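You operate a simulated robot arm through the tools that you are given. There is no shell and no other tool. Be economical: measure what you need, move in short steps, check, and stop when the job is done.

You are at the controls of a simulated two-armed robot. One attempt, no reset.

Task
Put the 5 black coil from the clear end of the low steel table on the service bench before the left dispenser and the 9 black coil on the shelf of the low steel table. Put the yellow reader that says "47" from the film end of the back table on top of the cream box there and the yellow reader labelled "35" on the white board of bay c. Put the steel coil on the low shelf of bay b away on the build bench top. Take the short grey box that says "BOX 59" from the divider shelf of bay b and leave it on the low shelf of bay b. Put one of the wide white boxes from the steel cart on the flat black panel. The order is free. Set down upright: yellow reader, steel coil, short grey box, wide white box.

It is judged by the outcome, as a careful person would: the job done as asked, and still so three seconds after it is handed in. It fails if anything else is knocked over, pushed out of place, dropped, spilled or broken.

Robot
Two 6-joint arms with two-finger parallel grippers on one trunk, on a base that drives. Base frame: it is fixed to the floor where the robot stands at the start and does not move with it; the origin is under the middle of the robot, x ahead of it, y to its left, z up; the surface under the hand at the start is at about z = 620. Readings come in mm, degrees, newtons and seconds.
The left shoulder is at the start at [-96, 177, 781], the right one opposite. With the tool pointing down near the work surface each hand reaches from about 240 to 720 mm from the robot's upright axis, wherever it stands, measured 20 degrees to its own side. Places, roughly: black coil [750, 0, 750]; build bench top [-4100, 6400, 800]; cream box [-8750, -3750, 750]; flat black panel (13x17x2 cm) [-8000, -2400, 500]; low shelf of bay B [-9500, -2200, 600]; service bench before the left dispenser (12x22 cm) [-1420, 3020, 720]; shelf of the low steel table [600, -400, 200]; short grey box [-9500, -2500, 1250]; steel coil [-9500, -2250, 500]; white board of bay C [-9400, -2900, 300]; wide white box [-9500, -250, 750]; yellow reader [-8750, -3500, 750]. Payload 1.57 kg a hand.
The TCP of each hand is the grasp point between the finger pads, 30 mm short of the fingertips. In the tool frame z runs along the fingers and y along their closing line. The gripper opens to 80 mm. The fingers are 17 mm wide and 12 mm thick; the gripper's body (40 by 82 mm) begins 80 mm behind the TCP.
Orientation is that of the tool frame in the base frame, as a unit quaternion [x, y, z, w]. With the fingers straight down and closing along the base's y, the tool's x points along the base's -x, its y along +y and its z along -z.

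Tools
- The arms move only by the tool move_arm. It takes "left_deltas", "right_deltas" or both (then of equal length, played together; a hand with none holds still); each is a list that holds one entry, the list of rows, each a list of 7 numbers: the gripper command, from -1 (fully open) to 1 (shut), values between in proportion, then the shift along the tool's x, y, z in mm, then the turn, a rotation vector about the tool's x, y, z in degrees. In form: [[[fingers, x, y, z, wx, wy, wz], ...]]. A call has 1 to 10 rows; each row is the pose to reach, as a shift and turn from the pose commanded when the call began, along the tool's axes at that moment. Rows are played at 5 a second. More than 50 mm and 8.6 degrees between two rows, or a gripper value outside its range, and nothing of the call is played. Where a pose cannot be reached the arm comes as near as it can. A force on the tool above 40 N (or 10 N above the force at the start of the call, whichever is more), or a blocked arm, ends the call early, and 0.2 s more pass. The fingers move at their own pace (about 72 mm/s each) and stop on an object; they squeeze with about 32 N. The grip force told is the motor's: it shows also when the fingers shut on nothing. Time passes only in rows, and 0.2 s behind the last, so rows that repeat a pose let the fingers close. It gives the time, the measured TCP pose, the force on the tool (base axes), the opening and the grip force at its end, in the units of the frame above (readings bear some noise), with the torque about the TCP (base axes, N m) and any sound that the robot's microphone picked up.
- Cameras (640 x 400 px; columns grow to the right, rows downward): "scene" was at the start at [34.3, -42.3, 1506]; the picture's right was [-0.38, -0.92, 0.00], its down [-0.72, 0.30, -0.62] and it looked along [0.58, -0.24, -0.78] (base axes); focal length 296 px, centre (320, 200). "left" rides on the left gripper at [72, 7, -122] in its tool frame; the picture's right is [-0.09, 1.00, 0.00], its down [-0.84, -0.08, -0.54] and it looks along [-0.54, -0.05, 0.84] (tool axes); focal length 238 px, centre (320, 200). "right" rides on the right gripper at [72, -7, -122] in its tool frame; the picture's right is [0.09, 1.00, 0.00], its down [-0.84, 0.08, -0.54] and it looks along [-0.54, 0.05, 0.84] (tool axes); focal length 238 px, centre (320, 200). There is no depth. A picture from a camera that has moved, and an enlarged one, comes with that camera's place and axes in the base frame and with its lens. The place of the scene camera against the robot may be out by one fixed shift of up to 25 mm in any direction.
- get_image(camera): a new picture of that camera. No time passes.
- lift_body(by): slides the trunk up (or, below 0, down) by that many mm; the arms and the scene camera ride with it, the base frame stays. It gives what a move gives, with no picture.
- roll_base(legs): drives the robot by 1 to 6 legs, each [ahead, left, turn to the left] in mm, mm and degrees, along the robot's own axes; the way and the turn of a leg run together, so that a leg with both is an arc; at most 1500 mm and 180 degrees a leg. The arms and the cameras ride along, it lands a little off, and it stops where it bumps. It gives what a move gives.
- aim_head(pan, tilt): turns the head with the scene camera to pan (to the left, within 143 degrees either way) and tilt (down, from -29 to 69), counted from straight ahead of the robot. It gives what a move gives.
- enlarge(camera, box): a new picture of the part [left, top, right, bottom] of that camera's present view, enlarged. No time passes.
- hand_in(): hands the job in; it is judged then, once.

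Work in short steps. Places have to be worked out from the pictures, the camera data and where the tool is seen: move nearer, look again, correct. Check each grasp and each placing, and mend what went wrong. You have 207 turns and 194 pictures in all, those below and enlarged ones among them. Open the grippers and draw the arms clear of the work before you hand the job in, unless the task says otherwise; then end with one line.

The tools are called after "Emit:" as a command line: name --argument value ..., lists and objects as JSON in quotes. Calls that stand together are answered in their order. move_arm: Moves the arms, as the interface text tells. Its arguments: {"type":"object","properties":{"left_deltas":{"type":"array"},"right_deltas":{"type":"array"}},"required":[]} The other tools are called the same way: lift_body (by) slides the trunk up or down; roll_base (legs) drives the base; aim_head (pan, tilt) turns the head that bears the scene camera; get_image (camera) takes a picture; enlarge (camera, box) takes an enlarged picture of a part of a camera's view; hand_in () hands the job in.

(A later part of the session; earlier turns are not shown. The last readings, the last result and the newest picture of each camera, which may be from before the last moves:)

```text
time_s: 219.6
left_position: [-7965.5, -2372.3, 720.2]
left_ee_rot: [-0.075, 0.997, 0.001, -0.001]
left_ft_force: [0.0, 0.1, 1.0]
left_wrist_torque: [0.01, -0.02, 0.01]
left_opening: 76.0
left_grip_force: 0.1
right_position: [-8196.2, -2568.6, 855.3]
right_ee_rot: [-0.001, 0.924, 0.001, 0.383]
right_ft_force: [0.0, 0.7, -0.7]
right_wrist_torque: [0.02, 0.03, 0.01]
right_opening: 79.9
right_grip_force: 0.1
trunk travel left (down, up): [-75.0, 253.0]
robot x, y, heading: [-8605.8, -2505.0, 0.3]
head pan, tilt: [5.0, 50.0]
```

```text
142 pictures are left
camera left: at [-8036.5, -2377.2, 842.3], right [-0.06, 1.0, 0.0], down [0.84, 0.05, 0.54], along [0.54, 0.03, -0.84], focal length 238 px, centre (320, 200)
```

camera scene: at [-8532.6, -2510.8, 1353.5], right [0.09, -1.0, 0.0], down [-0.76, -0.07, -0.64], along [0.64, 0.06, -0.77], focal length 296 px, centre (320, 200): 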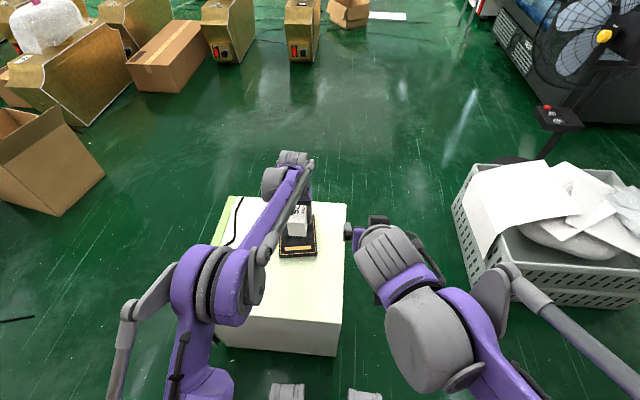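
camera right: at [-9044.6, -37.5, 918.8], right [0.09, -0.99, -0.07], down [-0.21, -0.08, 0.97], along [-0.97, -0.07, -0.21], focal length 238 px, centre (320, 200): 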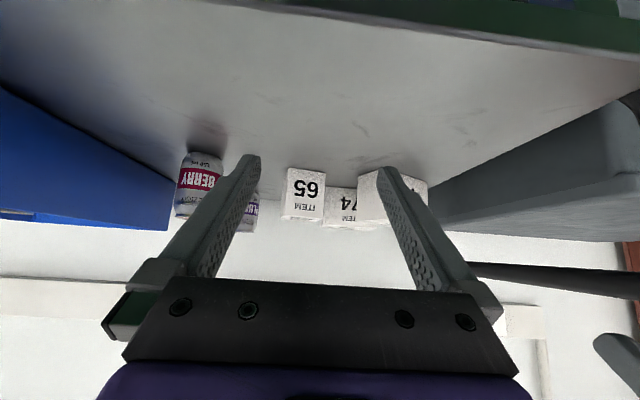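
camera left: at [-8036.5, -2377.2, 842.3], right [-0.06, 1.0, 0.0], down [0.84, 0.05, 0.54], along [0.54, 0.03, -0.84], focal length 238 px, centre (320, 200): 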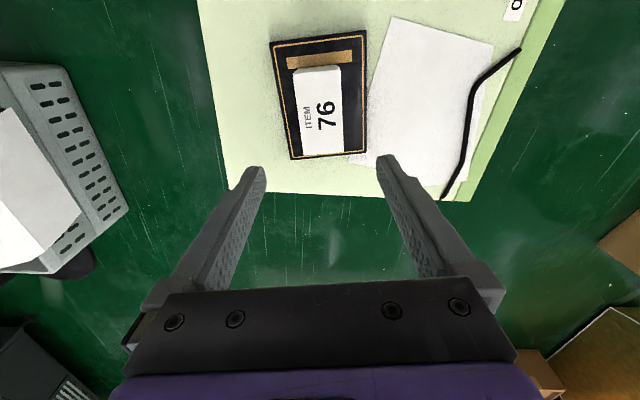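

Box 76 sits well within the panel. Retracting the left arm and raising the trunk, then turning through north to face the bookcase.

Emit:
move_arm --left_deltas '[[[-1, 40, 0, -30, 0, 0, 0], [-1, 80, 0, -60, 0, 0, 0], [-1, 120, 0, -90, 0, 0, 0], [-1, 160, 0, -110, 0, 0, 0], [-1, 200, 0, -130, 0, 0, 0], [-1, 240, 0, -150, 0, 0, 0]]]'

Emit:
lift_body --by 150

Emit:
roll_base --legs '[[0, 0, 180]]'

Emit:
aim_head --pan 0 --tilt 30

Emit:
get_image --camera "scene"

Emit:
aim_head --pan 80 --tilt 30

Emit:
get_image --camera "scene"

```text
time_s: 221.0
left_position: [-8200.3, -2409.5, 870.2]
left_ee_rot: [-0.075, 0.997, 0.001, 0.0]
left_ft_force: [-0.4, -0.1, -0.5]
left_wrist_torque: [-0.01, -0.03, -0.01]
left_opening: 80.2
left_grip_force: 0.1
right_position: [-8195.7, -2569.6, 855.5]
right_ee_rot: [-0.001, 0.924, 0.001, 0.383]
right_ft_force: [-0.6, 0.1, -0.5]
right_wrist_torque: [0.03, 0.02, 0.01]
right_opening: 79.9
right_grip_force: 0.1
trunk travel left (down, up): [-75.0, 253.0]
robot x, y, heading: [-8600.0, -2503.0, -0.1]
head pan, tilt: [5.0, 50.0]
```

```text
time_s: 222.8
left_position: [-8202.9, -2410.3, 1018.7]
left_ee_rot: [-0.075, 0.997, 0.001, -0.001]
left_ft_force: [0.0, 0.5, -0.2]
left_wrist_torque: [0.0, -0.02, 0.01]
left_opening: 79.9
left_grip_force: 0.1
right_position: [-8195.4, -2570.1, 1005.1]
right_ee_rot: [-0.001, 0.924, 0.0, 0.383]
right_ft_force: [1.3, 0.6, 0.5]
right_wrist_torque: [0.01, 0.03, 0.02]
right_opening: 80.0
right_grip_force: 0.1
trunk travel left (down, up): [-225.0, 103.0]
robot x, y, heading: [-8601.9, -2503.3, 0.1]
head pan, tilt: [5.0, 50.0]
```

```text
time_s: 230.4
left_position: [-9009.2, -2570.2, 1019.2]
left_ee_rot: [0.999, 0.039, 0.001, 0.001]
left_ft_force: [0.5, 0.3, -0.3]
left_wrist_torque: [0.0, 0.02, 0.0]
left_opening: 80.1
left_grip_force: 0.1
right_position: [-9005.6, -2409.9, 1006.1]
right_ee_rot: [0.923, -0.032, -0.383, -0.014]
right_ft_force: [0.4, -0.3, -0.1]
right_wrist_torque: [-0.02, -0.01, 0.0]
right_opening: 80.1
right_grip_force: 0.1
trunk travel left (down, up): [-225.0, 103.0]
robot x, y, heading: [-8603.6, -2505.5, 176.1]
head pan, tilt: [5.0, 50.0]
```

```text
time_s: 231.2
left_position: [-9008.6, -2569.6, 1020.0]
left_ee_rot: [0.999, 0.039, 0.001, 0.0]
left_ft_force: [-1.0, -0.4, -0.5]
left_wrist_torque: [0.01, -0.03, -0.02]
left_opening: 79.9
left_grip_force: 0.0
right_position: [-9004.4, -2412.3, 1006.0]
right_ee_rot: [0.923, -0.032, -0.382, -0.012]
right_ft_force: [0.1, -0.5, 0.5]
right_wrist_torque: [0.01, 0.0, -0.01]
right_opening: 80.1
right_grip_force: 0.1
trunk travel left (down, up): [-225.0, 103.0]
robot x, y, heading: [-8602.2, -2505.1, 175.8]
head pan, tilt: [0.0, 30.0]
```

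```text
141 pictures are left
camera scene: at [-8649.5, -2514.2, 1537.2], right [0.07, 1.0, 0.0], down [0.5, -0.03, -0.87], along [-0.86, 0.06, -0.5], focal length 296 px, centre (320, 200)
```

scene: 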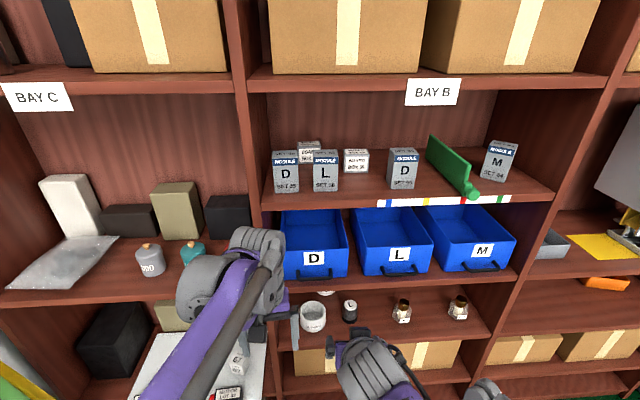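

```text
time_s: 232.7
left_position: [-9009.7, -2571.1, 1018.2]
left_ee_rot: [0.999, 0.04, 0.001, 0.0]
left_ft_force: [0.3, 0.0, 0.0]
left_wrist_torque: [0.02, 0.02, -0.02]
left_opening: 80.2
left_grip_force: 0.0
right_position: [-9006.5, -2410.5, 1005.7]
right_ee_rot: [0.924, -0.032, -0.382, -0.013]
right_ft_force: [-0.8, 0.6, 0.7]
right_wrist_torque: [0.02, 0.01, 0.01]
right_opening: 80.1
right_grip_force: 0.0
trunk travel left (down, up): [-225.0, 103.0]
robot x, y, heading: [-8598.4, -2503.7, 176.1]
head pan, tilt: [80.0, 30.0]
```

```text
140 pictures are left
camera scene: at [-8581.1, -2608.2, 1537.3], right [-0.97, 0.24, 0.0], down [0.12, 0.49, -0.87], along [-0.21, -0.84, -0.5], focal length 296 px, centre (320, 200)
```

scene: 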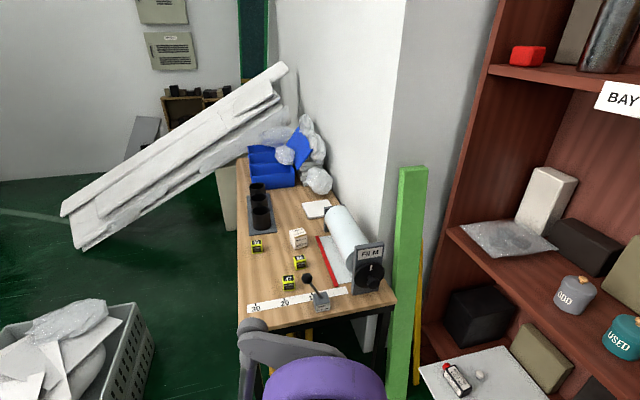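

Zooming in on the bay B shelves and the back table to identify items.

Emit:
enlarge --camera "scene" --box '[230, 210, 390, 310]'

Emit:
aim_head --pan -5 --tilt 30

Emit:
enlarge --camera "scene" --box '[200, 120, 440, 270]'

Emit:
enlarge --camera "scene" --box '[200, 250, 440, 400]'

```text
4.00 times, centred on (310, 260) of scene
camera zoom: at [-8581.1, -2608.2, 1537.3], right [-0.97, 0.24, 0.0], down [0.12, 0.49, -0.87], along [-0.21, -0.84, -0.5], focal length 1184 px, centre (360, -40)
```

zoom: 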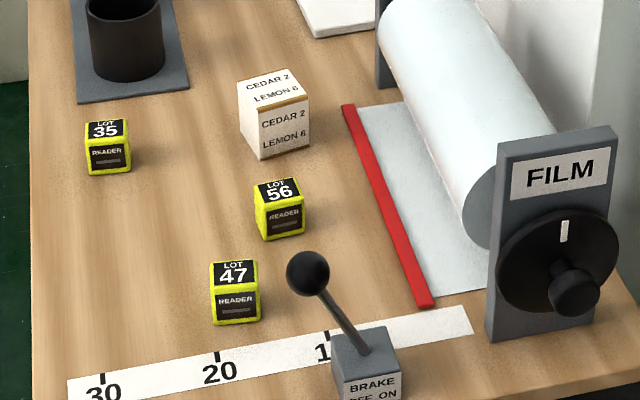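

```text
time_s: 234.3
left_position: [-9009.6, -2570.0, 1018.8]
left_ee_rot: [0.999, 0.039, 0.001, 0.0]
left_ft_force: [0.4, -0.3, 0.2]
left_wrist_torque: [-0.02, 0.01, 0.0]
left_opening: 80.0
left_grip_force: 0.0
right_position: [-9005.8, -2410.3, 1005.2]
right_ee_rot: [0.923, -0.032, -0.383, -0.014]
right_ft_force: [-0.1, -0.9, -0.1]
right_wrist_torque: [0.0, 0.0, 0.0]
right_opening: 80.0
right_grip_force: 0.0
trunk travel left (down, up): [-225.0, 103.0]
robot x, y, heading: [-8599.6, -2506.1, 175.7]
head pan, tilt: [-5.0, 30.0]
```

```text
2.67 times, centred on (320, 195) of scene
camera zoom: at [-8648.6, -2506.4, 1537.3], right [0.16, 0.99, 0.0], down [0.49, -0.08, -0.87], along [-0.86, 0.13, -0.5], focal length 789 px, centre (320, 213)
```

zoom: 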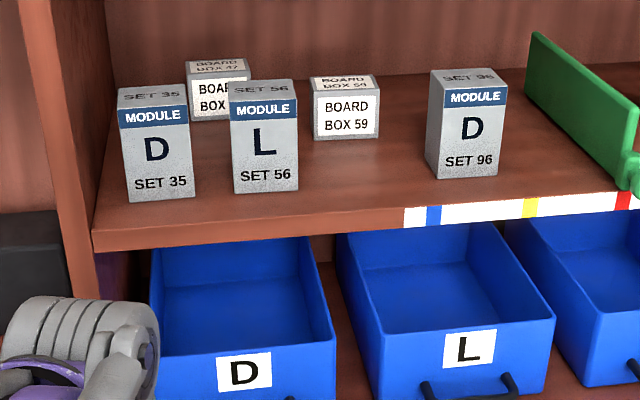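

```text
2.67 times, centred on (320, 325) of scene
camera zoom: at [-8648.6, -2506.4, 1537.3], right [0.16, 0.99, 0.0], down [0.49, -0.08, -0.87], along [-0.86, 0.13, -0.5], focal length 789 px, centre (320, -133)
```

zoom: 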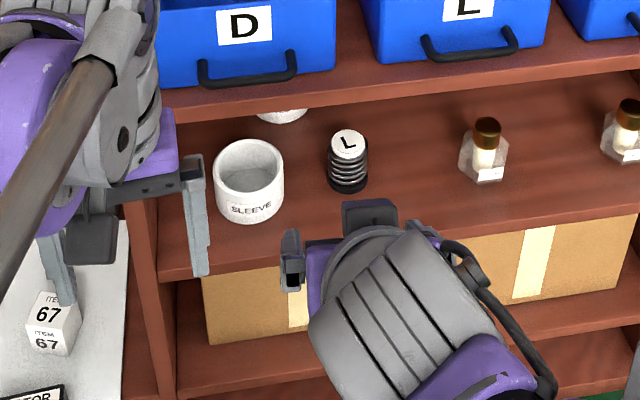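

Items identified: BOX 59 sits on the divider shelf between modules L/56 and D/96, the steel coil "L" is on the low shelf, and readers 35, 47 and 56 plus the cream box are on the back table. Now some hand-camera views of the bay.

Emit:
get_image --camera "right"

Emit:
get_image --camera "left"

```text
136 pictures are left
camera right: at [-8867.1, -2413.3, 1040.1], right [0.0, -1.0, -0.07], down [-0.21, -0.06, 0.97], along [-0.98, 0.02, -0.21], focal length 238 px, centre (320, 200)
```

right: 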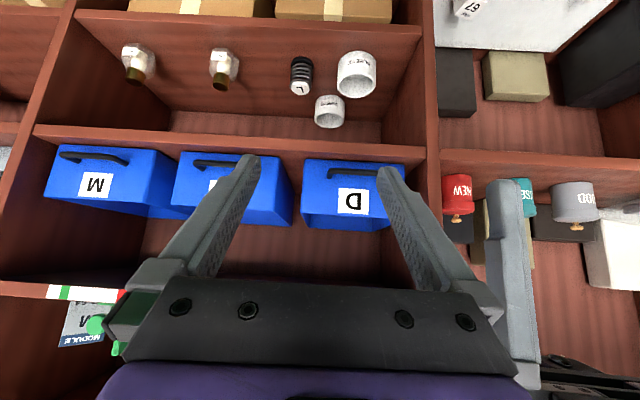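

```text
135 pictures are left
camera left: at [-8937.0, -2571.7, 1141.1], right [-0.01, -1.0, 0.0], down [-0.84, 0.01, 0.54], along [-0.54, 0.01, -0.84], focal length 238 px, centre (320, 200)
```

left: 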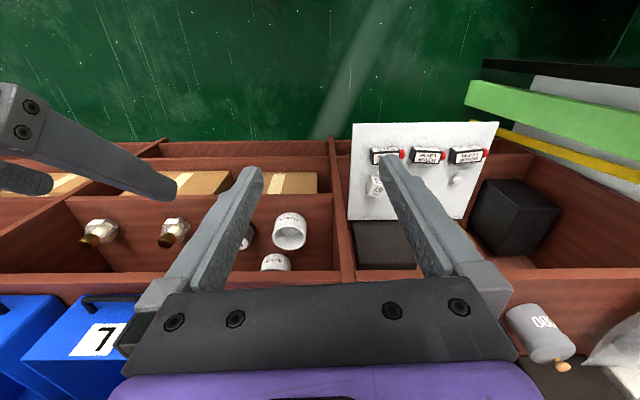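

I place the bookcase front at x ≈ -9308, with the divider shelf at z ≈ 1153 and the low shelf at z ≈ 578. BOX 59 is around (-9480, -2349) and the coil around (-9391, -2357). Retracting the left hand, raising the trunk, and moving in for BOX 59 with the right hand.

Emit:
move_arm --left_deltas '[[[-1, 40, -20, -20, 0, 0, 0], [-1, 80, -40, -40, 0, 0, 0]]]'

Emit:
lift_body --by 100

Emit:
roll_base --legs '[[0, 0, 4], [250, -40, 0]]'

Emit:
move_arm --right_deltas '[[[-1, -30, 0, -30, 0, 0, 0], [-1, -60, 0, -60, 0, 0, 0], [-1, -90, 0, -90, 0, 0, 0]]]'

Emit:
get_image --camera "right"

```text
time_s: 234.9
left_position: [-8932.9, -2522.4, 1056.8]
left_ee_rot: [0.999, 0.04, 0.0, 0.001]
left_ft_force: [-1.0, -3.4, -0.1]
left_wrist_torque: [-0.01, 0.0, 0.07]
left_opening: 77.7
left_grip_force: 0.0
right_position: [-9004.3, -2412.0, 1005.6]
right_ee_rot: [0.923, -0.032, -0.383, -0.014]
right_ft_force: [0.5, 3.7, 0.3]
right_wrist_torque: [-0.19, 0.01, 0.24]
right_opening: 77.5
right_grip_force: 0.1
trunk travel left (down, up): [-225.0, 103.0]
robot x, y, heading: [-8602.2, -2504.0, 175.9]
head pan, tilt: [-5.0, 30.0]
```

```text
time_s: 236.3
left_position: [-8931.1, -2523.8, 1159.6]
left_ee_rot: [0.999, 0.041, 0.001, 0.001]
left_ft_force: [0.3, -1.7, -0.2]
left_wrist_torque: [0.04, 0.02, -0.02]
left_opening: 79.0
left_grip_force: 0.1
right_position: [-9004.3, -2410.7, 1104.2]
right_ee_rot: [0.923, -0.032, -0.382, -0.014]
right_ft_force: [1.0, 0.7, -0.5]
right_wrist_torque: [-0.09, 0.02, 0.11]
right_opening: 79.1
right_grip_force: 0.0
trunk travel left (down, up): [-325.0, 3.0]
robot x, y, heading: [-8602.6, -2505.1, 176.0]
head pan, tilt: [-5.0, 30.0]
```

```text
time_s: 238.6
left_position: [-9184.2, -2508.8, 1158.9]
left_ee_rot: [0.997, 0.076, 0.002, 0.0]
left_ft_force: [0.1, 0.2, -0.4]
left_wrist_torque: [0.0, 0.02, 0.0]
left_opening: 79.3
left_grip_force: 0.1
right_position: [-9265.2, -2403.0, 1103.5]
right_ee_rot: [0.924, 0.002, -0.383, 0.0]
right_ft_force: [0.0, 0.5, -0.2]
right_wrist_torque: [-0.07, 0.01, 0.07]
right_opening: 79.1
right_grip_force: 0.1
trunk travel left (down, up): [-325.0, 3.0]
robot x, y, heading: [-8860.7, -2466.1, -179.9]
head pan, tilt: [-5.0, 30.0]
```

```text
time_s: 239.4
left_position: [-9183.5, -2510.4, 1159.0]
left_ee_rot: [0.997, 0.077, 0.001, 0.0]
left_ft_force: [0.3, -1.0, -1.0]
left_wrist_torque: [0.0, 0.0, 0.0]
left_opening: 80.1
left_grip_force: 0.0
right_position: [-9267.7, -2401.9, 1232.1]
right_ee_rot: [0.924, 0.002, -0.383, 0.001]
right_ft_force: [0.6, 0.7, 0.8]
right_wrist_torque: [0.0, 0.0, -0.01]
right_opening: 80.3
right_grip_force: 0.0
trunk travel left (down, up): [-325.0, 3.0]
robot x, y, heading: [-8856.0, -2465.7, -179.5]
head pan, tilt: [-5.0, 30.0]
```

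```text
134 pictures are left
camera right: at [-9129.9, -2393.7, 1266.9], right [0.07, -1.0, -0.07], down [-0.21, -0.08, 0.97], along [-0.98, -0.05, -0.21], focal length 238 px, centre (320, 200)
```

right: 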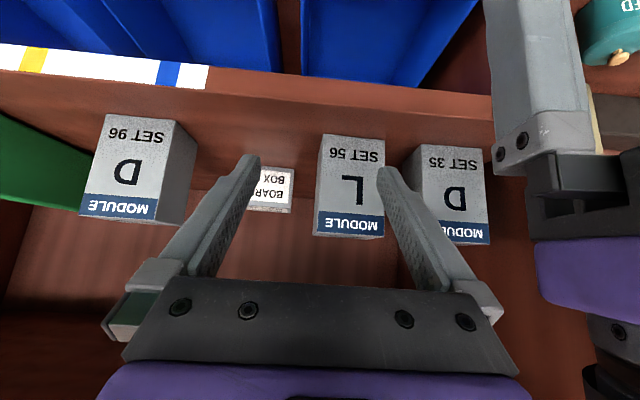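

The hands brushed lightly earlier, so I'll spread them: left hand to the south, right hand centred on the gap between L56 and D96.

Emit:
move_arm --left_deltas '[[[-1, 0, 40, 0, 0, 0, 0], [-1, 0, 80, 0, 0, 0, 0], [-1, 0, 120, 0, 0, 0, 0]]]' --right_deltas '[[[-1, 0, -22, 0, 0, 0, 0], [-1, 0, -44, 0, 0, 0, 0], [-1, 0, -67, 0, 0, 0, 0]]]'

Emit:
get_image --camera "right"

Emit:
enlarge --camera "right" --box '[240, 100, 400, 200]'

```text
time_s: 240.2
left_position: [-9165.5, -2628.6, 1159.9]
left_ee_rot: [0.997, 0.077, 0.001, 0.001]
left_ft_force: [-0.7, -0.1, 0.4]
left_wrist_torque: [0.01, 0.01, 0.03]
left_opening: 79.8
left_grip_force: 0.0
right_position: [-9267.4, -2335.1, 1232.5]
right_ee_rot: [0.924, 0.002, -0.383, 0.0]
right_ft_force: [-0.1, -0.4, -0.2]
right_wrist_torque: [-0.01, 0.01, 0.0]
right_opening: 80.1
right_grip_force: 0.1
trunk travel left (down, up): [-325.0, 3.0]
robot x, y, heading: [-8858.0, -2464.8, -179.8]
head pan, tilt: [-5.0, 30.0]
```

```text
133 pictures are left
camera right: at [-9129.6, -2328.1, 1266.9], right [0.07, -1.0, -0.07], down [-0.21, -0.08, 0.97], along [-0.98, -0.05, -0.21], focal length 238 px, centre (320, 200)
```

right: 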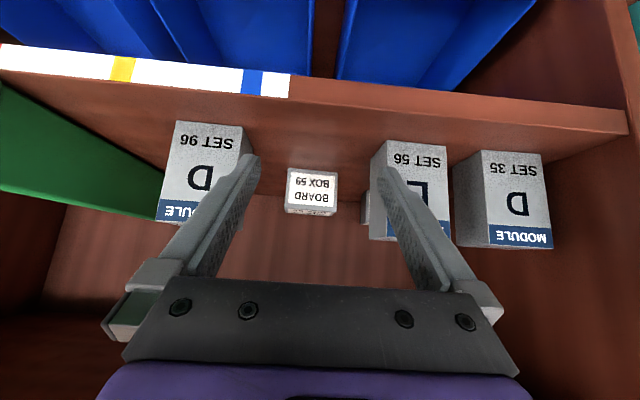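

```text
4.00 times, centred on (320, 150) of right
camera zoom: at [-9129.6, -2328.1, 1266.9], right [0.07, -1.0, -0.07], down [-0.21, -0.08, 0.97], along [-0.98, -0.05, -0.21], focal length 953 px, centre (320, 400)
```

zoom: 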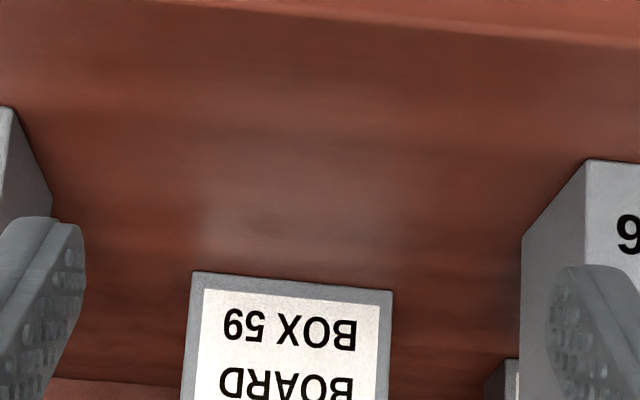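

Parallax gives a BOX 59 width of about 72 mm, so it fits with ~4 mm to spare each side. Its centre is y ≈ -2332 and its front x ≈ -9459. Advancing partway to refine the alignment.

Emit:
move_arm --right_deltas '[[[-1, -21, -3, 33, 0, 0, 0], [-1, -43, -3, 65, 0, 0, 0], [-1, -64, -3, 98, 0, 0, 0], [-1, -85, -3, 130, 0, 0, 0]]]'

Emit:
get_image --camera "right"

```text
time_s: 241.2
left_position: [-9168.5, -2627.8, 1158.9]
left_ee_rot: [0.997, 0.077, 0.001, 0.001]
left_ft_force: [0.1, 0.0, 0.3]
left_wrist_torque: [0.0, 0.0, 0.0]
left_opening: 80.1
left_grip_force: 0.1
right_position: [-9419.9, -2331.5, 1200.1]
right_ee_rot: [0.924, 0.002, -0.382, 0.001]
right_ft_force: [-0.1, -0.3, 0.3]
right_wrist_torque: [-0.01, -0.04, -0.01]
right_opening: 80.1
right_grip_force: 0.0
trunk travel left (down, up): [-325.0, 3.0]
robot x, y, heading: [-8858.5, -2464.6, -179.9]
head pan, tilt: [-5.0, 30.0]
```

```text
131 pictures are left
camera right: at [-9281.1, -2324.8, 1235.3], right [0.07, -1.0, -0.06], down [-0.21, -0.08, 0.97], along [-0.98, -0.05, -0.21], focal length 238 px, centre (320, 200)
```

right: 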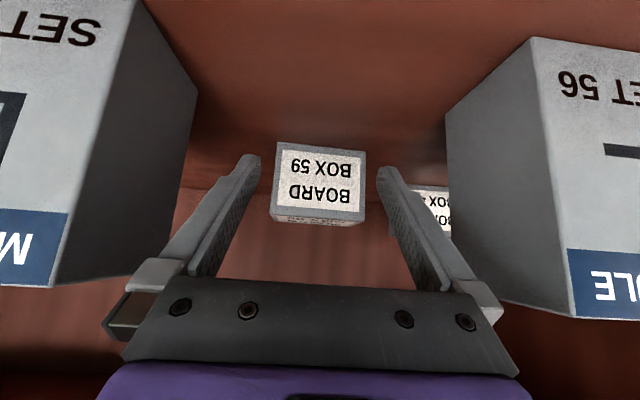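

The box is centred (y ≈ -2332) and yawed about 3.5°. Advancing with that small correction, then gripping.

Emit:
move_arm --right_deltas '[[[-1, -10, 0, 17, 2.5, 0, 2.5], [-1, -20, 0, 34, 2.5, 0, 2.5], [-1, -31, 0, 51, 2.5, 0, 2.5], [-1, -31, 0, 51, 2.5, 0, 2.5]]]'

Emit:
get_image --camera "right"

```text
time_s: 242.2
left_position: [-9167.7, -2627.0, 1160.1]
left_ee_rot: [0.997, 0.077, 0.0, 0.0]
left_ft_force: [-0.2, -0.2, 0.3]
left_wrist_torque: [0.0, 0.03, 0.02]
left_opening: 80.0
left_grip_force: 0.1
right_position: [-9476.4, -2333.3, 1185.8]
right_ee_rot: [0.923, -0.028, -0.383, -0.012]
right_ft_force: [1.3, 0.0, 0.4]
right_wrist_torque: [-0.02, 0.04, -0.05]
right_opening: 80.1
right_grip_force: 0.1
trunk travel left (down, up): [-325.0, 3.0]
robot x, y, heading: [-8856.2, -2468.9, -179.8]
head pan, tilt: [-5.0, 30.0]
```

```text
130 pictures are left
camera right: at [-9338.0, -2334.5, 1220.5], right [0.01, -1.0, -0.07], down [-0.21, -0.07, 0.97], along [-0.98, 0.01, -0.21], focal length 238 px, centre (320, 200)
```

right: 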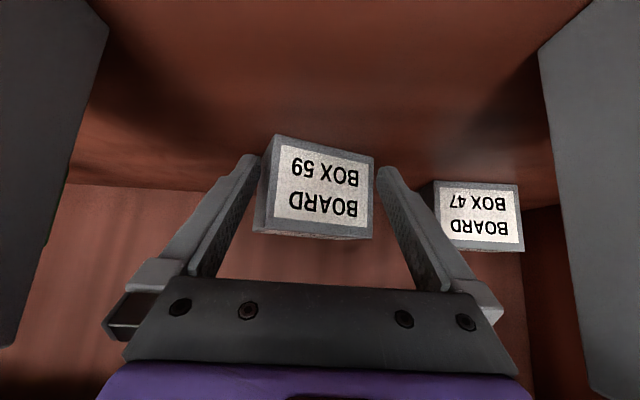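

The box appears rotated now; a fingertip must have nudged it. Backing off to re-measure.

Emit:
move_arm --right_deltas '[[[-1, 20, 0, -34, 0, 0, 0], [-1, 32, 0, -52, -2.5, 0, -2.5]]]'

Emit:
enlarge --camera "right" --box '[224, 100, 416, 220]'

```text
time_s: 242.8
left_position: [-9167.6, -2628.6, 1159.6]
left_ee_rot: [0.997, 0.077, 0.0, 0.0]
left_ft_force: [0.2, 0.0, 0.7]
left_wrist_torque: [0.02, -0.04, 0.0]
left_opening: 80.2
left_grip_force: 0.1
right_position: [-9419.2, -2334.9, 1199.0]
right_ee_rot: [0.924, 0.002, -0.383, 0.001]
right_ft_force: [-0.1, 0.4, 0.0]
right_wrist_torque: [-0.01, -0.02, 0.0]
right_opening: 80.1
right_grip_force: 0.0
trunk travel left (down, up): [-325.0, 3.0]
robot x, y, heading: [-8856.6, -2464.6, -179.6]
head pan, tilt: [-5.0, 30.0]
```

```text
3.33 times, centred on (320, 160) of right
camera zoom: at [-9280.5, -2326.7, 1233.8], right [0.07, -1.0, -0.06], down [-0.21, -0.08, 0.97], along [-0.98, -0.06, -0.21], focal length 794 px, centre (320, 333)
```

zoom: 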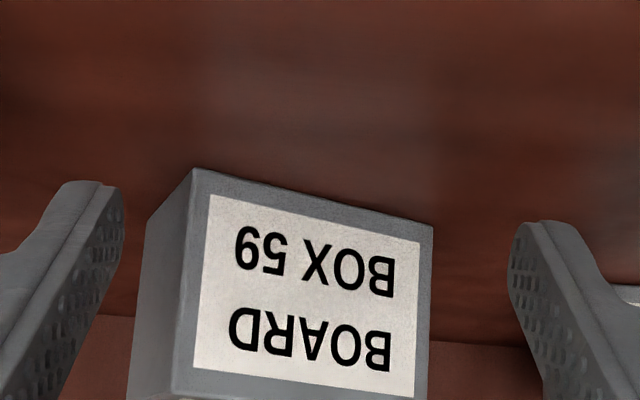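

BOX 59 measures 72 × 44 mm and is now turned ~22°. A firmer grip is across the 44 mm depth, so I'll rotate it further by gently pushing its south end with closed fingertips. First, lining up.

Emit:
move_arm --right_deltas '[[[1, 0, 0, -10, 0, 0, 0], [1, 0, 5, -10, -5, 0, -5], [1, 0, 15, -10, -10.6, 0, -10.6], [1, 0, 31, 0, -10.6, 0, -10.6], [1, -8, 31, 12, -10.6, 0, -10.6], [1, -14, 31, 24, -10.6, 0, -10.6]]]'

Emit:
get_image --camera "right"

```text
time_s: 244.2
left_position: [-9167.4, -2627.1, 1160.2]
left_ee_rot: [0.997, 0.077, 0.001, 0.0]
left_ft_force: [0.3, 0.1, -0.4]
left_wrist_torque: [-0.01, -0.01, 0.04]
left_opening: 80.0
left_grip_force: 0.1
right_position: [-9444.3, -2367.8, 1192.6]
right_ee_rot: [0.916, 0.123, -0.378, 0.05]
right_ft_force: [0.7, 0.7, 0.3]
right_wrist_torque: [0.02, 0.01, 0.03]
right_opening: 0.1
right_grip_force: 21.2
trunk travel left (down, up): [-325.0, 3.0]
robot x, y, heading: [-8854.5, -2467.5, -179.8]
head pan, tilt: [-5.0, 30.0]
```

```text
128 pictures are left
camera right: at [-9312.8, -2324.5, 1227.4], right [0.33, -0.94, -0.06], down [-0.18, -0.13, 0.97], along [-0.93, -0.31, -0.21], focal length 238 px, centre (320, 200)
```

right: 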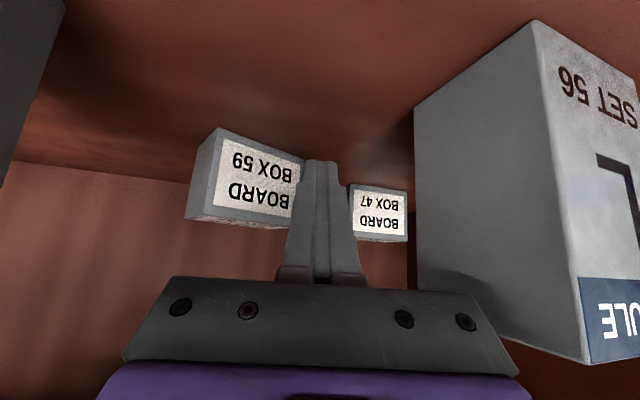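

Aligned with the south end. Pushing west by 60 mm slowly, then checking.

Emit:
move_arm --right_deltas '[[[1, -10, -4, 10, 0, 0, 0], [1, -20, -8, 20, 0, 0, 0], [1, -27, -10, 27, 0, 0, 0], [1, -34, -13, 34, 0, 0, 0], [1, -41, -15.5, 41, 0, 0, 0]]]'

Emit:
get_image --camera "right"

```text
time_s: 245.4
left_position: [-9167.7, -2627.4, 1159.8]
left_ee_rot: [0.997, 0.077, 0.001, 0.001]
left_ft_force: [0.2, -0.5, -0.3]
left_wrist_torque: [0.03, 0.01, 0.02]
left_opening: 80.1
left_grip_force: 0.0
right_position: [-9503.8, -2368.9, 1192.2]
right_ee_rot: [0.916, 0.123, -0.379, 0.051]
right_ft_force: [-0.6, -0.3, -0.2]
right_wrist_torque: [0.02, 0.01, -0.02]
right_opening: 0.0
right_grip_force: 21.8
trunk travel left (down, up): [-325.0, 3.0]
robot x, y, heading: [-8856.7, -2468.4, -179.7]
head pan, tilt: [-5.0, 30.0]
```

```text
127 pictures are left
camera right: at [-9373.0, -2325.3, 1227.6], right [0.33, -0.94, -0.06], down [-0.18, -0.13, 0.97], along [-0.93, -0.31, -0.21], focal length 238 px, centre (320, 200)
```

right: 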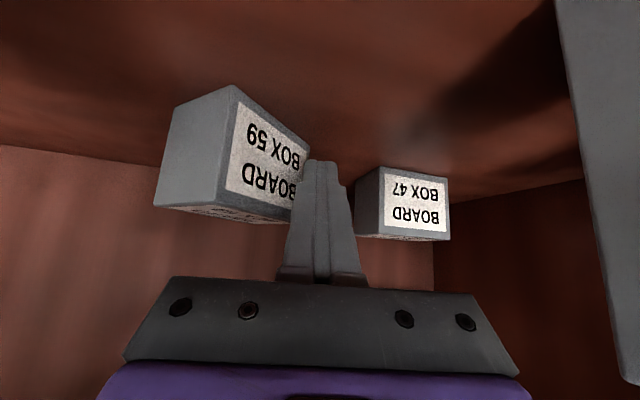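

It's rotating as planned (~43° now). Pushing another 40 mm.

Emit:
move_arm --right_deltas '[[[1, -7, -3, 7, 0, 0, 0], [1, -14, -5, 14, 0, 0, 0], [1, -21, -8, 21, 0, 0, 0], [1, -28, -10, 28, 0, 0, 0]]]'

Emit:
get_image --camera "right"

```text
time_s: 246.4
left_position: [-9167.7, -2628.6, 1159.7]
left_ee_rot: [0.997, 0.076, 0.001, 0.001]
left_ft_force: [-0.1, 0.6, -0.6]
left_wrist_torque: [0.02, 0.01, -0.01]
left_opening: 79.9
left_grip_force: 0.0
right_position: [-9544.9, -2369.1, 1193.6]
right_ee_rot: [0.915, 0.124, -0.379, 0.052]
right_ft_force: [0.1, -0.7, 0.0]
right_wrist_torque: [0.01, -0.01, -0.04]
right_opening: 0.1
right_grip_force: 21.2
trunk travel left (down, up): [-325.0, 3.0]
robot x, y, heading: [-8861.3, -2463.0, -180.0]
head pan, tilt: [-5.0, 30.0]
```

```text
126 pictures are left
camera right: at [-9413.6, -2325.3, 1228.9], right [0.33, -0.94, -0.06], down [-0.18, -0.13, 0.97], along [-0.93, -0.31, -0.21], focal length 238 px, centre (320, 200)
```

right: 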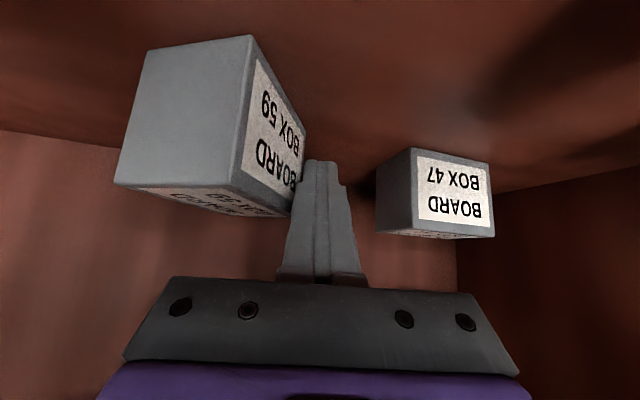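

Rotated to ~59°. The arm is near its reach limit, so I'll push the last 38 mm by rolling the base forward.

Emit:
roll_base --legs '[[38, 0, 0]]'

Emit:
get_image --camera "right"

```text
time_s: 247.2
left_position: [-9203.8, -2626.8, 1161.5]
left_ee_rot: [0.997, 0.076, 0.0, 0.0]
left_ft_force: [-0.4, 0.9, 0.6]
left_wrist_torque: [-0.01, 0.03, -0.01]
left_opening: 80.3
left_grip_force: 0.0
right_position: [-9580.5, -2367.1, 1196.5]
right_ee_rot: [0.916, 0.122, -0.38, 0.05]
right_ft_force: [-0.1, 0.4, -0.6]
right_wrist_torque: [0.03, 0.01, -0.01]
right_opening: 0.0
right_grip_force: 21.2
trunk travel left (down, up): [-325.0, 3.0]
robot x, y, heading: [-8893.6, -2466.3, -179.7]
head pan, tilt: [-5.0, 30.0]
```

```text
125 pictures are left
camera right: at [-9449.0, -2324.5, 1230.3], right [0.32, -0.94, -0.07], down [-0.18, -0.13, 0.98], along [-0.93, -0.3, -0.21], focal length 238 px, centre (320, 200)
```

right: 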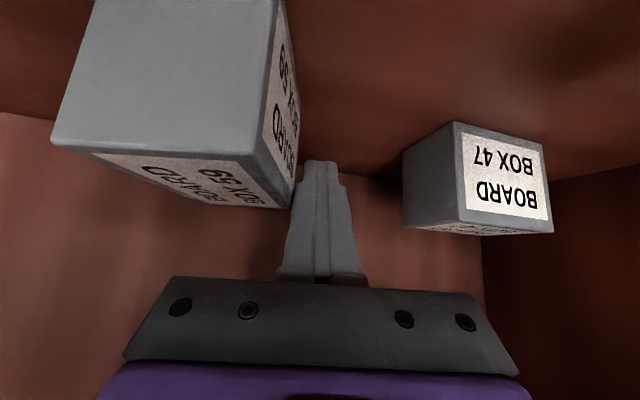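

Withdrawing the hand straight back and viewing the box.

Emit:
move_arm --right_deltas '[[[1, 20, 8, -20, 0, 0, 0], [1, 41, 15.5, -41, 0, 0, 0], [1, 62, 23, -62, 0, 0, 0], [1, 82, 31, -82, 0, 0, 0], [1, 92, 35, -102, 0, 0, 0]]]'

Emit:
get_image --camera "right"

```text
time_s: 248.4
left_position: [-9205.1, -2626.7, 1160.3]
left_ee_rot: [0.997, 0.076, 0.001, 0.001]
left_ft_force: [-0.3, -0.6, 0.5]
left_wrist_torque: [-0.01, 0.0, -0.06]
left_opening: 79.9
left_grip_force: 0.1
right_position: [-9441.9, -2365.2, 1203.2]
right_ee_rot: [0.916, 0.121, -0.379, 0.05]
right_ft_force: [0.4, -0.8, -0.7]
right_wrist_torque: [-0.03, -0.01, -0.01]
right_opening: 0.1
right_grip_force: 21.3
trunk travel left (down, up): [-325.0, 3.0]
robot x, y, heading: [-8894.0, -2466.3, -179.9]
head pan, tilt: [-5.0, 30.0]
```

```text
124 pictures are left
camera right: at [-9310.7, -2322.6, 1238.7], right [0.32, -0.94, -0.07], down [-0.18, -0.13, 0.97], along [-0.93, -0.3, -0.21], focal length 238 px, centre (320, 200)
```

right: 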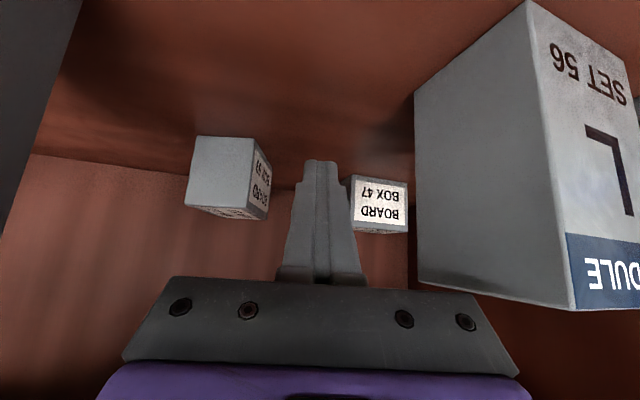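

BOX 59 now presents its 44 mm end (front centre about (-9510, -2302)). I'll straighten the gripper and line up in the middle of the gap, fingers open.

Emit:
move_arm --right_deltas '[[[1, 10, -5, -20, 0, 0, 0], [1, 20, -15, -35, 5.3, 0, 5.3], [1, 27, -25, -44, 10.7, 0, 10.7], [-0.9, 27, -25, -44, 10.7, 0, 10.7], [-0.9, 27, -25, -44, 10.7, 0, 10.7]]]'

Emit:
get_image --camera "right"

```text
time_s: 249.7
left_position: [-9205.3, -2626.4, 1160.1]
left_ee_rot: [0.997, 0.076, 0.001, 0.001]
left_ft_force: [-0.4, -0.5, 0.7]
left_wrist_torque: [-0.01, 0.01, -0.03]
left_opening: 80.2
left_grip_force: 0.1
right_position: [-9399.8, -2328.6, 1215.1]
right_ee_rot: [0.924, -0.001, -0.383, -0.001]
right_ft_force: [1.1, 0.0, 0.5]
right_wrist_torque: [-0.01, 0.02, 0.04]
right_opening: 76.1
right_grip_force: 0.5
trunk travel left (down, up): [-325.0, 3.0]
robot x, y, heading: [-8898.2, -2466.6, -179.9]
head pan, tilt: [-5.0, 30.0]
```

```text
123 pictures are left
camera right: at [-9261.2, -2320.4, 1250.0], right [0.07, -1.0, -0.07], down [-0.21, -0.08, 0.97], along [-0.98, -0.05, -0.21], focal length 238 px, centre (320, 200)
```

right: 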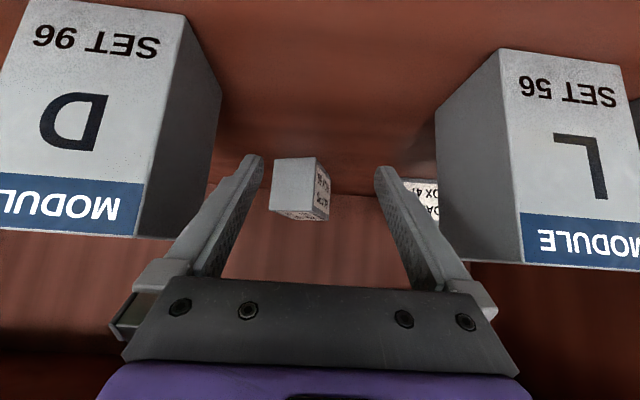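

Position confirmed. Advancing along the slant and closing on the box.

Emit:
move_arm --right_deltas '[[[-0.9, -18, -4, 28, 0, 0, 0], [-0.9, -36, -9, 56, 0, 0, 0], [-0.9, -54, -13, 83, 0, 0, 0], [-0.9, -73, -17, 111, 0, 0, 0], [-0.9, -73, -17, 111, 0, 0, 0]]]'

Emit:
get_image --camera "right"

```text
time_s: 250.8
left_position: [-9204.6, -2626.3, 1158.9]
left_ee_rot: [0.997, 0.076, 0.001, 0.001]
left_ft_force: [0.5, 0.4, -1.0]
left_wrist_torque: [-0.04, 0.03, -0.01]
left_opening: 80.1
left_grip_force: 0.0
right_position: [-9529.8, -2312.8, 1187.2]
right_ee_rot: [0.924, 0.0, -0.383, -0.001]
right_ft_force: [0.7, 0.5, 0.4]
right_wrist_torque: [0.0, 0.03, -0.04]
right_opening: 75.9
right_grip_force: 0.1
trunk travel left (down, up): [-325.0, 3.0]
robot x, y, heading: [-8898.6, -2466.4, -180.0]
head pan, tilt: [-5.0, 30.0]
```

```text
122 pictures are left
camera right: at [-9391.1, -2305.5, 1222.9], right [0.07, -1.0, -0.06], down [-0.21, -0.08, 0.98], along [-0.98, -0.05, -0.21], focal length 238 px, centre (320, 200)
```

right: 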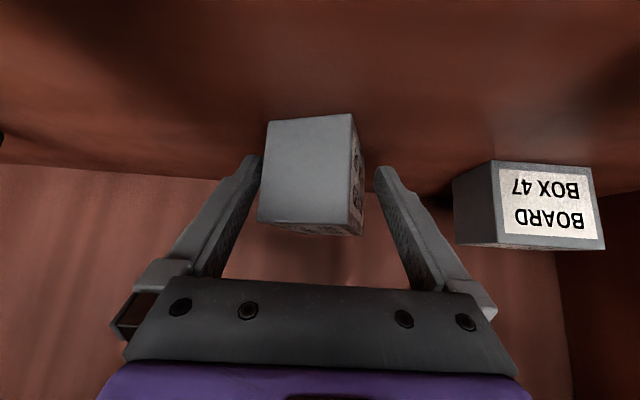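

The box is between the fingers undisturbed. Closing.

Emit:
move_arm --right_deltas '[[[0.2, 0, 0, 0, 0, 0, 0], [0.4, 0, 0, 0, 0, 0, 0], [1, 0, 0, 0, 0, 0, 0], [1, 0, 0, 0, 0, 0, 0], [1, 0, 0, 0, 0, 0, 0]]]'

Emit:
get_image --camera "right"

```text
time_s: 252.1
left_position: [-9204.9, -2627.5, 1160.0]
left_ee_rot: [0.997, 0.076, 0.001, 0.0]
left_ft_force: [-0.8, 0.4, 0.2]
left_wrist_torque: [0.02, 0.01, 0.0]
left_opening: 79.8
left_grip_force: 0.2
right_position: [-9529.8, -2313.1, 1189.0]
right_ee_rot: [0.924, 0.0, -0.383, 0.0]
right_ft_force: [-0.4, -0.3, 0.2]
right_wrist_torque: [-0.04, 0.11, 0.01]
right_opening: 49.8
right_grip_force: 31.6
trunk travel left (down, up): [-325.0, 3.0]
robot x, y, heading: [-8896.4, -2464.3, -180.0]
head pan, tilt: [-5.0, 30.0]
```

```text
121 pictures are left
camera right: at [-9391.8, -2305.6, 1222.8], right [0.07, -1.0, -0.07], down [-0.21, -0.08, 0.97], along [-0.98, -0.05, -0.21], focal length 238 px, centre (320, 200)
```

right: 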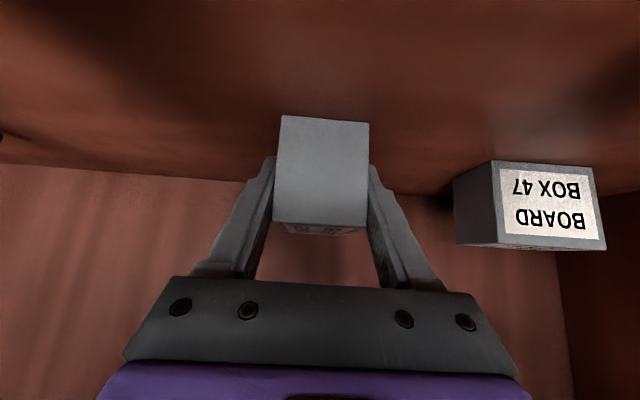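

Gripped squarely (49.8 mm). Lifting slightly and withdrawing through the gap.

Emit:
move_arm --right_deltas '[[[1, -15.5, 0, -15.5, 0, 0, 0], [1, 14, 10, -45, 0, 0, 0], [1, 44, 19, -75, 0, 0, 0], [1, 75, 19, -106, 0, 0, 0], [1, 106, 19, -137, 0, 0, 0], [1, 137, 19, -168, 0, 0, 0], [1, 160, 19, -191, 0, 0, 0]]]'

Emit:
get_image --camera "right"

```text
time_s: 253.7
left_position: [-9204.0, -2627.9, 1159.7]
left_ee_rot: [0.997, 0.076, 0.0, 0.0]
left_ft_force: [0.3, 0.1, 0.1]
left_wrist_torque: [0.01, 0.0, 0.01]
left_opening: 79.9
left_grip_force: 0.0
right_position: [-9279.4, -2328.2, 1209.8]
right_ee_rot: [0.924, 0.0, -0.382, 0.0]
right_ft_force: [0.2, 1.1, -0.9]
right_wrist_torque: [-0.01, -0.07, 0.03]
right_opening: 49.5
right_grip_force: 31.7
trunk travel left (down, up): [-325.0, 3.0]
robot x, y, heading: [-8899.1, -2463.5, -179.7]
head pan, tilt: [-5.0, 30.0]
```

```text
120 pictures are left
camera right: at [-9142.2, -2321.4, 1245.7], right [0.07, -1.0, -0.06], down [-0.21, -0.08, 0.97], along [-0.98, -0.05, -0.21], focal length 238 px, centre (320, 200)
```

right: 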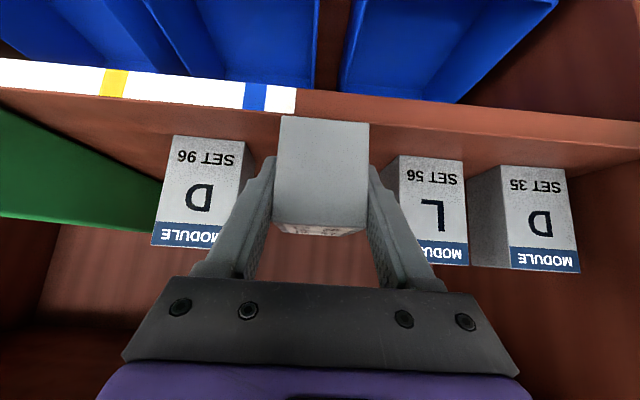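

BOX 59 is out. Backing off, then lowering the trunk and arm to the low shelf level.

Emit:
roll_base --legs '[[-170, 0, 0]]'

Emit:
lift_body --by -315

Emit:
move_arm --right_deltas '[[[1, 33, -15, 33, 0, 0, 0], [1, 66, -30, 66, 0, 0, 0], [1, 99, -45, 99, 0, 0, 0], [1, 132, -60, 132, 0, 0, 0], [1, 150, -71, 150, 0, 0, 0], [1, 165, -71, 165, 0, 0, 0]]]'

Emit:
get_image --camera "right"

```text
time_s: 255.1
left_position: [-9039.9, -2625.2, 1160.3]
left_ee_rot: [0.997, 0.073, 0.001, 0.001]
left_ft_force: [0.6, 0.1, -1.0]
left_wrist_torque: [-0.01, 0.0, -0.02]
left_opening: 79.9
left_grip_force: 0.0
right_position: [-9114.2, -2327.9, 1211.4]
right_ee_rot: [0.924, -0.002, -0.383, -0.001]
right_ft_force: [0.4, 0.2, -1.2]
right_wrist_torque: [0.04, 0.01, 0.01]
right_opening: 49.7
right_grip_force: 32.2
trunk travel left (down, up): [-325.0, 3.0]
robot x, y, heading: [-8727.9, -2463.3, 180.0]
head pan, tilt: [-5.0, 30.0]
```

```text
time_s: 258.2
left_position: [-9037.7, -2624.9, 844.4]
left_ee_rot: [0.997, 0.073, 0.001, 0.001]
left_ft_force: [-0.4, -0.1, -0.2]
left_wrist_torque: [0.02, 0.01, 0.01]
left_opening: 80.0
left_grip_force: 0.0
right_position: [-9112.3, -2327.9, 895.3]
right_ee_rot: [0.924, -0.002, -0.383, -0.001]
right_ft_force: [-0.1, -0.1, -0.5]
right_wrist_torque: [0.0, -0.04, -0.02]
right_opening: 49.8
right_grip_force: 32.2
trunk travel left (down, up): [-10.0, 318.0]
robot x, y, heading: [-8728.9, -2466.2, 179.8]
head pan, tilt: [-5.0, 30.0]
```

```text
time_s: 259.6
left_position: [-9038.1, -2625.4, 845.2]
left_ee_rot: [0.997, 0.074, 0.001, 0.001]
left_ft_force: [-0.1, -0.3, -0.9]
left_wrist_torque: [0.03, 0.0, 0.01]
left_opening: 79.9
left_grip_force: 0.1
right_position: [-9111.2, -2256.5, 662.2]
right_ee_rot: [0.924, -0.003, -0.383, -0.001]
right_ft_force: [0.4, -0.2, -1.5]
right_wrist_torque: [-0.02, -0.03, -0.02]
right_opening: 49.6
right_grip_force: 32.3
trunk travel left (down, up): [-10.0, 318.0]
robot x, y, heading: [-8729.5, -2464.3, 179.7]
head pan, tilt: [-5.0, 30.0]
```

```text
119 pictures are left
camera right: at [-8974.2, -2249.2, 697.5], right [0.06, -1.0, -0.06], down [-0.21, -0.08, 0.97], along [-0.98, -0.05, -0.21], focal length 238 px, centre (320, 200)
```

right: 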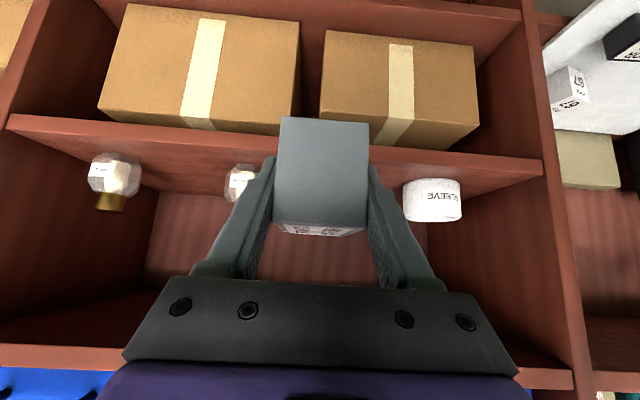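

Coil y ≈ -2340 and bottle ≈ -2130, so I'll place the box midway at y ≈ -2235. Rolling forward and extending the arm over the shelf.

Emit:
roll_base --legs '[[106, 0, 0]]'

Emit:
move_arm --right_deltas '[[[1, -26, -10, 26, 0, 0, 0], [1, -53, -20, 53, 0, 0, 0], [1, -80, -21, 80, 0, 0, 0], [1, -103, -21, 103, 0, 0, 0]]]'

Emit:
get_image --camera "right"

```text
time_s: 260.8
left_position: [-9147.7, -2624.3, 844.2]
left_ee_rot: [0.997, 0.072, 0.001, 0.0]
left_ft_force: [-1.3, -0.6, -0.1]
left_wrist_torque: [0.04, 0.0, 0.01]
left_opening: 80.0
left_grip_force: 0.0
right_position: [-9219.4, -2254.5, 663.5]
right_ee_rot: [0.924, -0.003, -0.382, -0.001]
right_ft_force: [0.3, 1.1, -2.3]
right_wrist_torque: [-0.01, -0.07, 0.0]
right_opening: 49.6
right_grip_force: 32.0
trunk travel left (down, up): [-10.0, 318.0]
robot x, y, heading: [-8837.2, -2467.7, 179.6]
head pan, tilt: [-5.0, 30.0]
```

```text
time_s: 261.8
left_position: [-9148.6, -2623.3, 844.5]
left_ee_rot: [0.997, 0.073, 0.001, -0.001]
left_ft_force: [0.4, -0.7, -0.7]
left_wrist_torque: [-0.03, 0.03, 0.0]
left_opening: 79.9
left_grip_force: 0.2
right_position: [-9364.6, -2232.9, 661.9]
right_ee_rot: [0.924, -0.004, -0.383, -0.002]
right_ft_force: [0.4, -0.2, -0.8]
right_wrist_torque: [0.01, -0.02, 0.0]
right_opening: 49.5
right_grip_force: 31.4
trunk travel left (down, up): [-10.0, 318.0]
robot x, y, heading: [-8835.7, -2467.1, 179.6]
head pan, tilt: [-5.0, 30.0]
```

```text
118 pictures are left
camera right: at [-9226.9, -2226.5, 696.7], right [0.06, -1.0, -0.06], down [-0.21, -0.08, 0.97], along [-0.98, -0.04, -0.21], focal length 238 px, centre (320, 200)
```

right: 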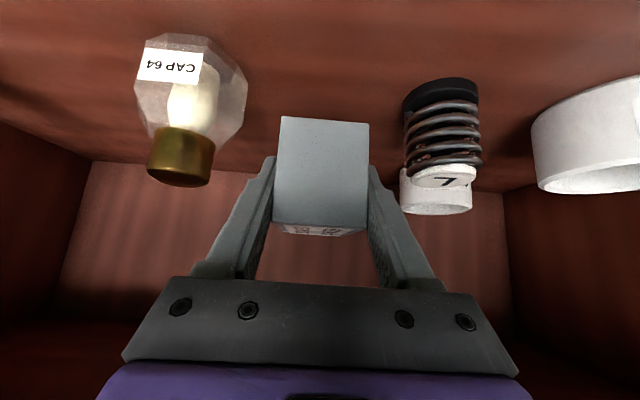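

Well centred between bottle and coil. Lowering to contact.

Emit:
move_arm --right_deltas '[[[1, 14, 0, 14, 0, 0, 0], [1, 26, 0, 26, 0, 0, 0], [1, 29, 0, 29, 0, 0, 0], [1, 32, 0, 32, 0, 0, 0]]]'

Emit:
move_arm --right_deltas '[[[1, 2, 0, 2, 0, 0, 0], [1, 4, 0, 4, 0, 0, 0], [1, 6, 0, 6, 0, 0, 0], [1, 8, 0, 8, 0, 0, 0]]]'

```text
time_s: 262.8
left_position: [-9146.6, -2624.2, 843.7]
left_ee_rot: [0.997, 0.073, 0.001, 0.002]
left_ft_force: [-0.3, 0.3, 0.5]
left_wrist_torque: [-0.01, 0.01, 0.01]
left_opening: 79.9
left_grip_force: 0.0
right_position: [-9365.0, -2232.5, 618.8]
right_ee_rot: [0.924, -0.004, -0.383, -0.002]
right_ft_force: [0.4, -0.1, -1.5]
right_wrist_torque: [0.02, -0.06, 0.02]
right_opening: 49.4
right_grip_force: 32.0
trunk travel left (down, up): [-10.0, 318.0]
robot x, y, heading: [-8838.5, -2464.2, 179.6]
head pan, tilt: [-5.0, 30.0]
```

```text
time_s: 263.8
left_position: [-9147.0, -2623.9, 844.4]
left_ee_rot: [0.997, 0.072, 0.001, 0.001]
left_ft_force: [-0.2, 0.3, -0.5]
left_wrist_torque: [0.0, -0.01, -0.01]
left_opening: 79.9
left_grip_force: 0.1
right_position: [-9364.3, -2232.7, 607.5]
right_ee_rot: [0.924, -0.003, -0.382, -0.002]
right_ft_force: [0.8, 0.2, -1.4]
right_wrist_torque: [0.03, -0.03, 0.04]
right_opening: 49.6
right_grip_force: 32.2
trunk travel left (down, up): [-10.0, 318.0]
robot x, y, heading: [-8836.6, -2465.0, 179.9]
head pan, tilt: [-5.0, 30.0]
```

Still free. Continuing in small steps.

Emit:
move_arm --right_deltas '[[[1, 2, 0, 2, 0, 0, 0], [1, 4, 0, 4, 0, 0, 0], [1, 6, 0, 6, 0, 0, 0]]]'

```text
time_s: 264.6
left_position: [-9147.4, -2625.0, 844.3]
left_ee_rot: [0.997, 0.071, 0.0, 0.001]
left_ft_force: [-0.5, 0.1, 0.7]
left_wrist_torque: [-0.03, -0.02, -0.02]
left_opening: 80.0
left_grip_force: 0.0
right_position: [-9364.5, -2232.0, 597.9]
right_ee_rot: [0.923, -0.003, -0.384, -0.002]
right_ft_force: [0.3, -0.3, -1.1]
right_wrist_torque: [0.01, -0.06, 0.04]
right_opening: 49.8
right_grip_force: 31.9
trunk travel left (down, up): [-10.0, 318.0]
robot x, y, heading: [-8837.3, -2470.1, 180.0]
head pan, tilt: [-5.0, 30.0]
```

Emit:
move_arm --right_deltas '[[[1, 2, 0, 2, 0, 0, 0], [1, 4, 0, 4, 0, 0, 0], [1, 6, 0, 6, 0, 0, 0]]]'

Emit:
get_image --camera "right"

```text
time_s: 265.4
left_position: [-9145.0, -2623.7, 844.9]
left_ee_rot: [0.997, 0.072, 0.0, 0.0]
left_ft_force: [0.0, -0.1, 0.2]
left_wrist_torque: [-0.02, -0.01, -0.02]
left_opening: 79.8
left_grip_force: 0.1
right_position: [-9364.0, -2232.2, 590.9]
right_ee_rot: [0.923, -0.003, -0.384, -0.001]
right_ft_force: [6.7, 2.1, 28.6]
right_wrist_torque: [-0.1, 0.05, -0.09]
right_opening: 49.4
right_grip_force: 31.6
trunk travel left (down, up): [-10.0, 318.0]
robot x, y, heading: [-8834.7, -2464.0, 179.9]
head pan, tilt: [-5.0, 30.0]
```

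```text
117 pictures are left
camera right: at [-9226.5, -2226.8, 625.3], right [0.06, -1.0, -0.07], down [-0.21, -0.08, 0.98], along [-0.98, -0.04, -0.21], focal length 238 px, centre (320, 200)
```

right: 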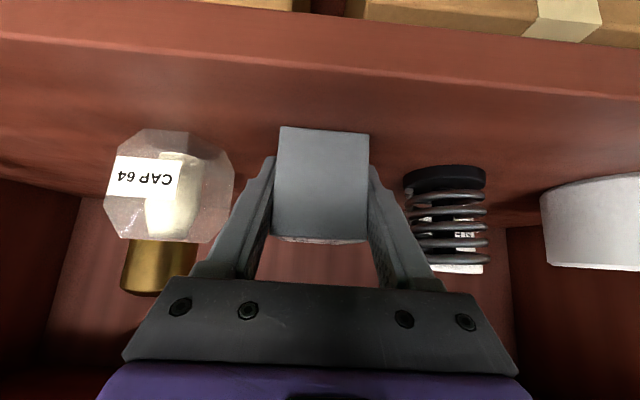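

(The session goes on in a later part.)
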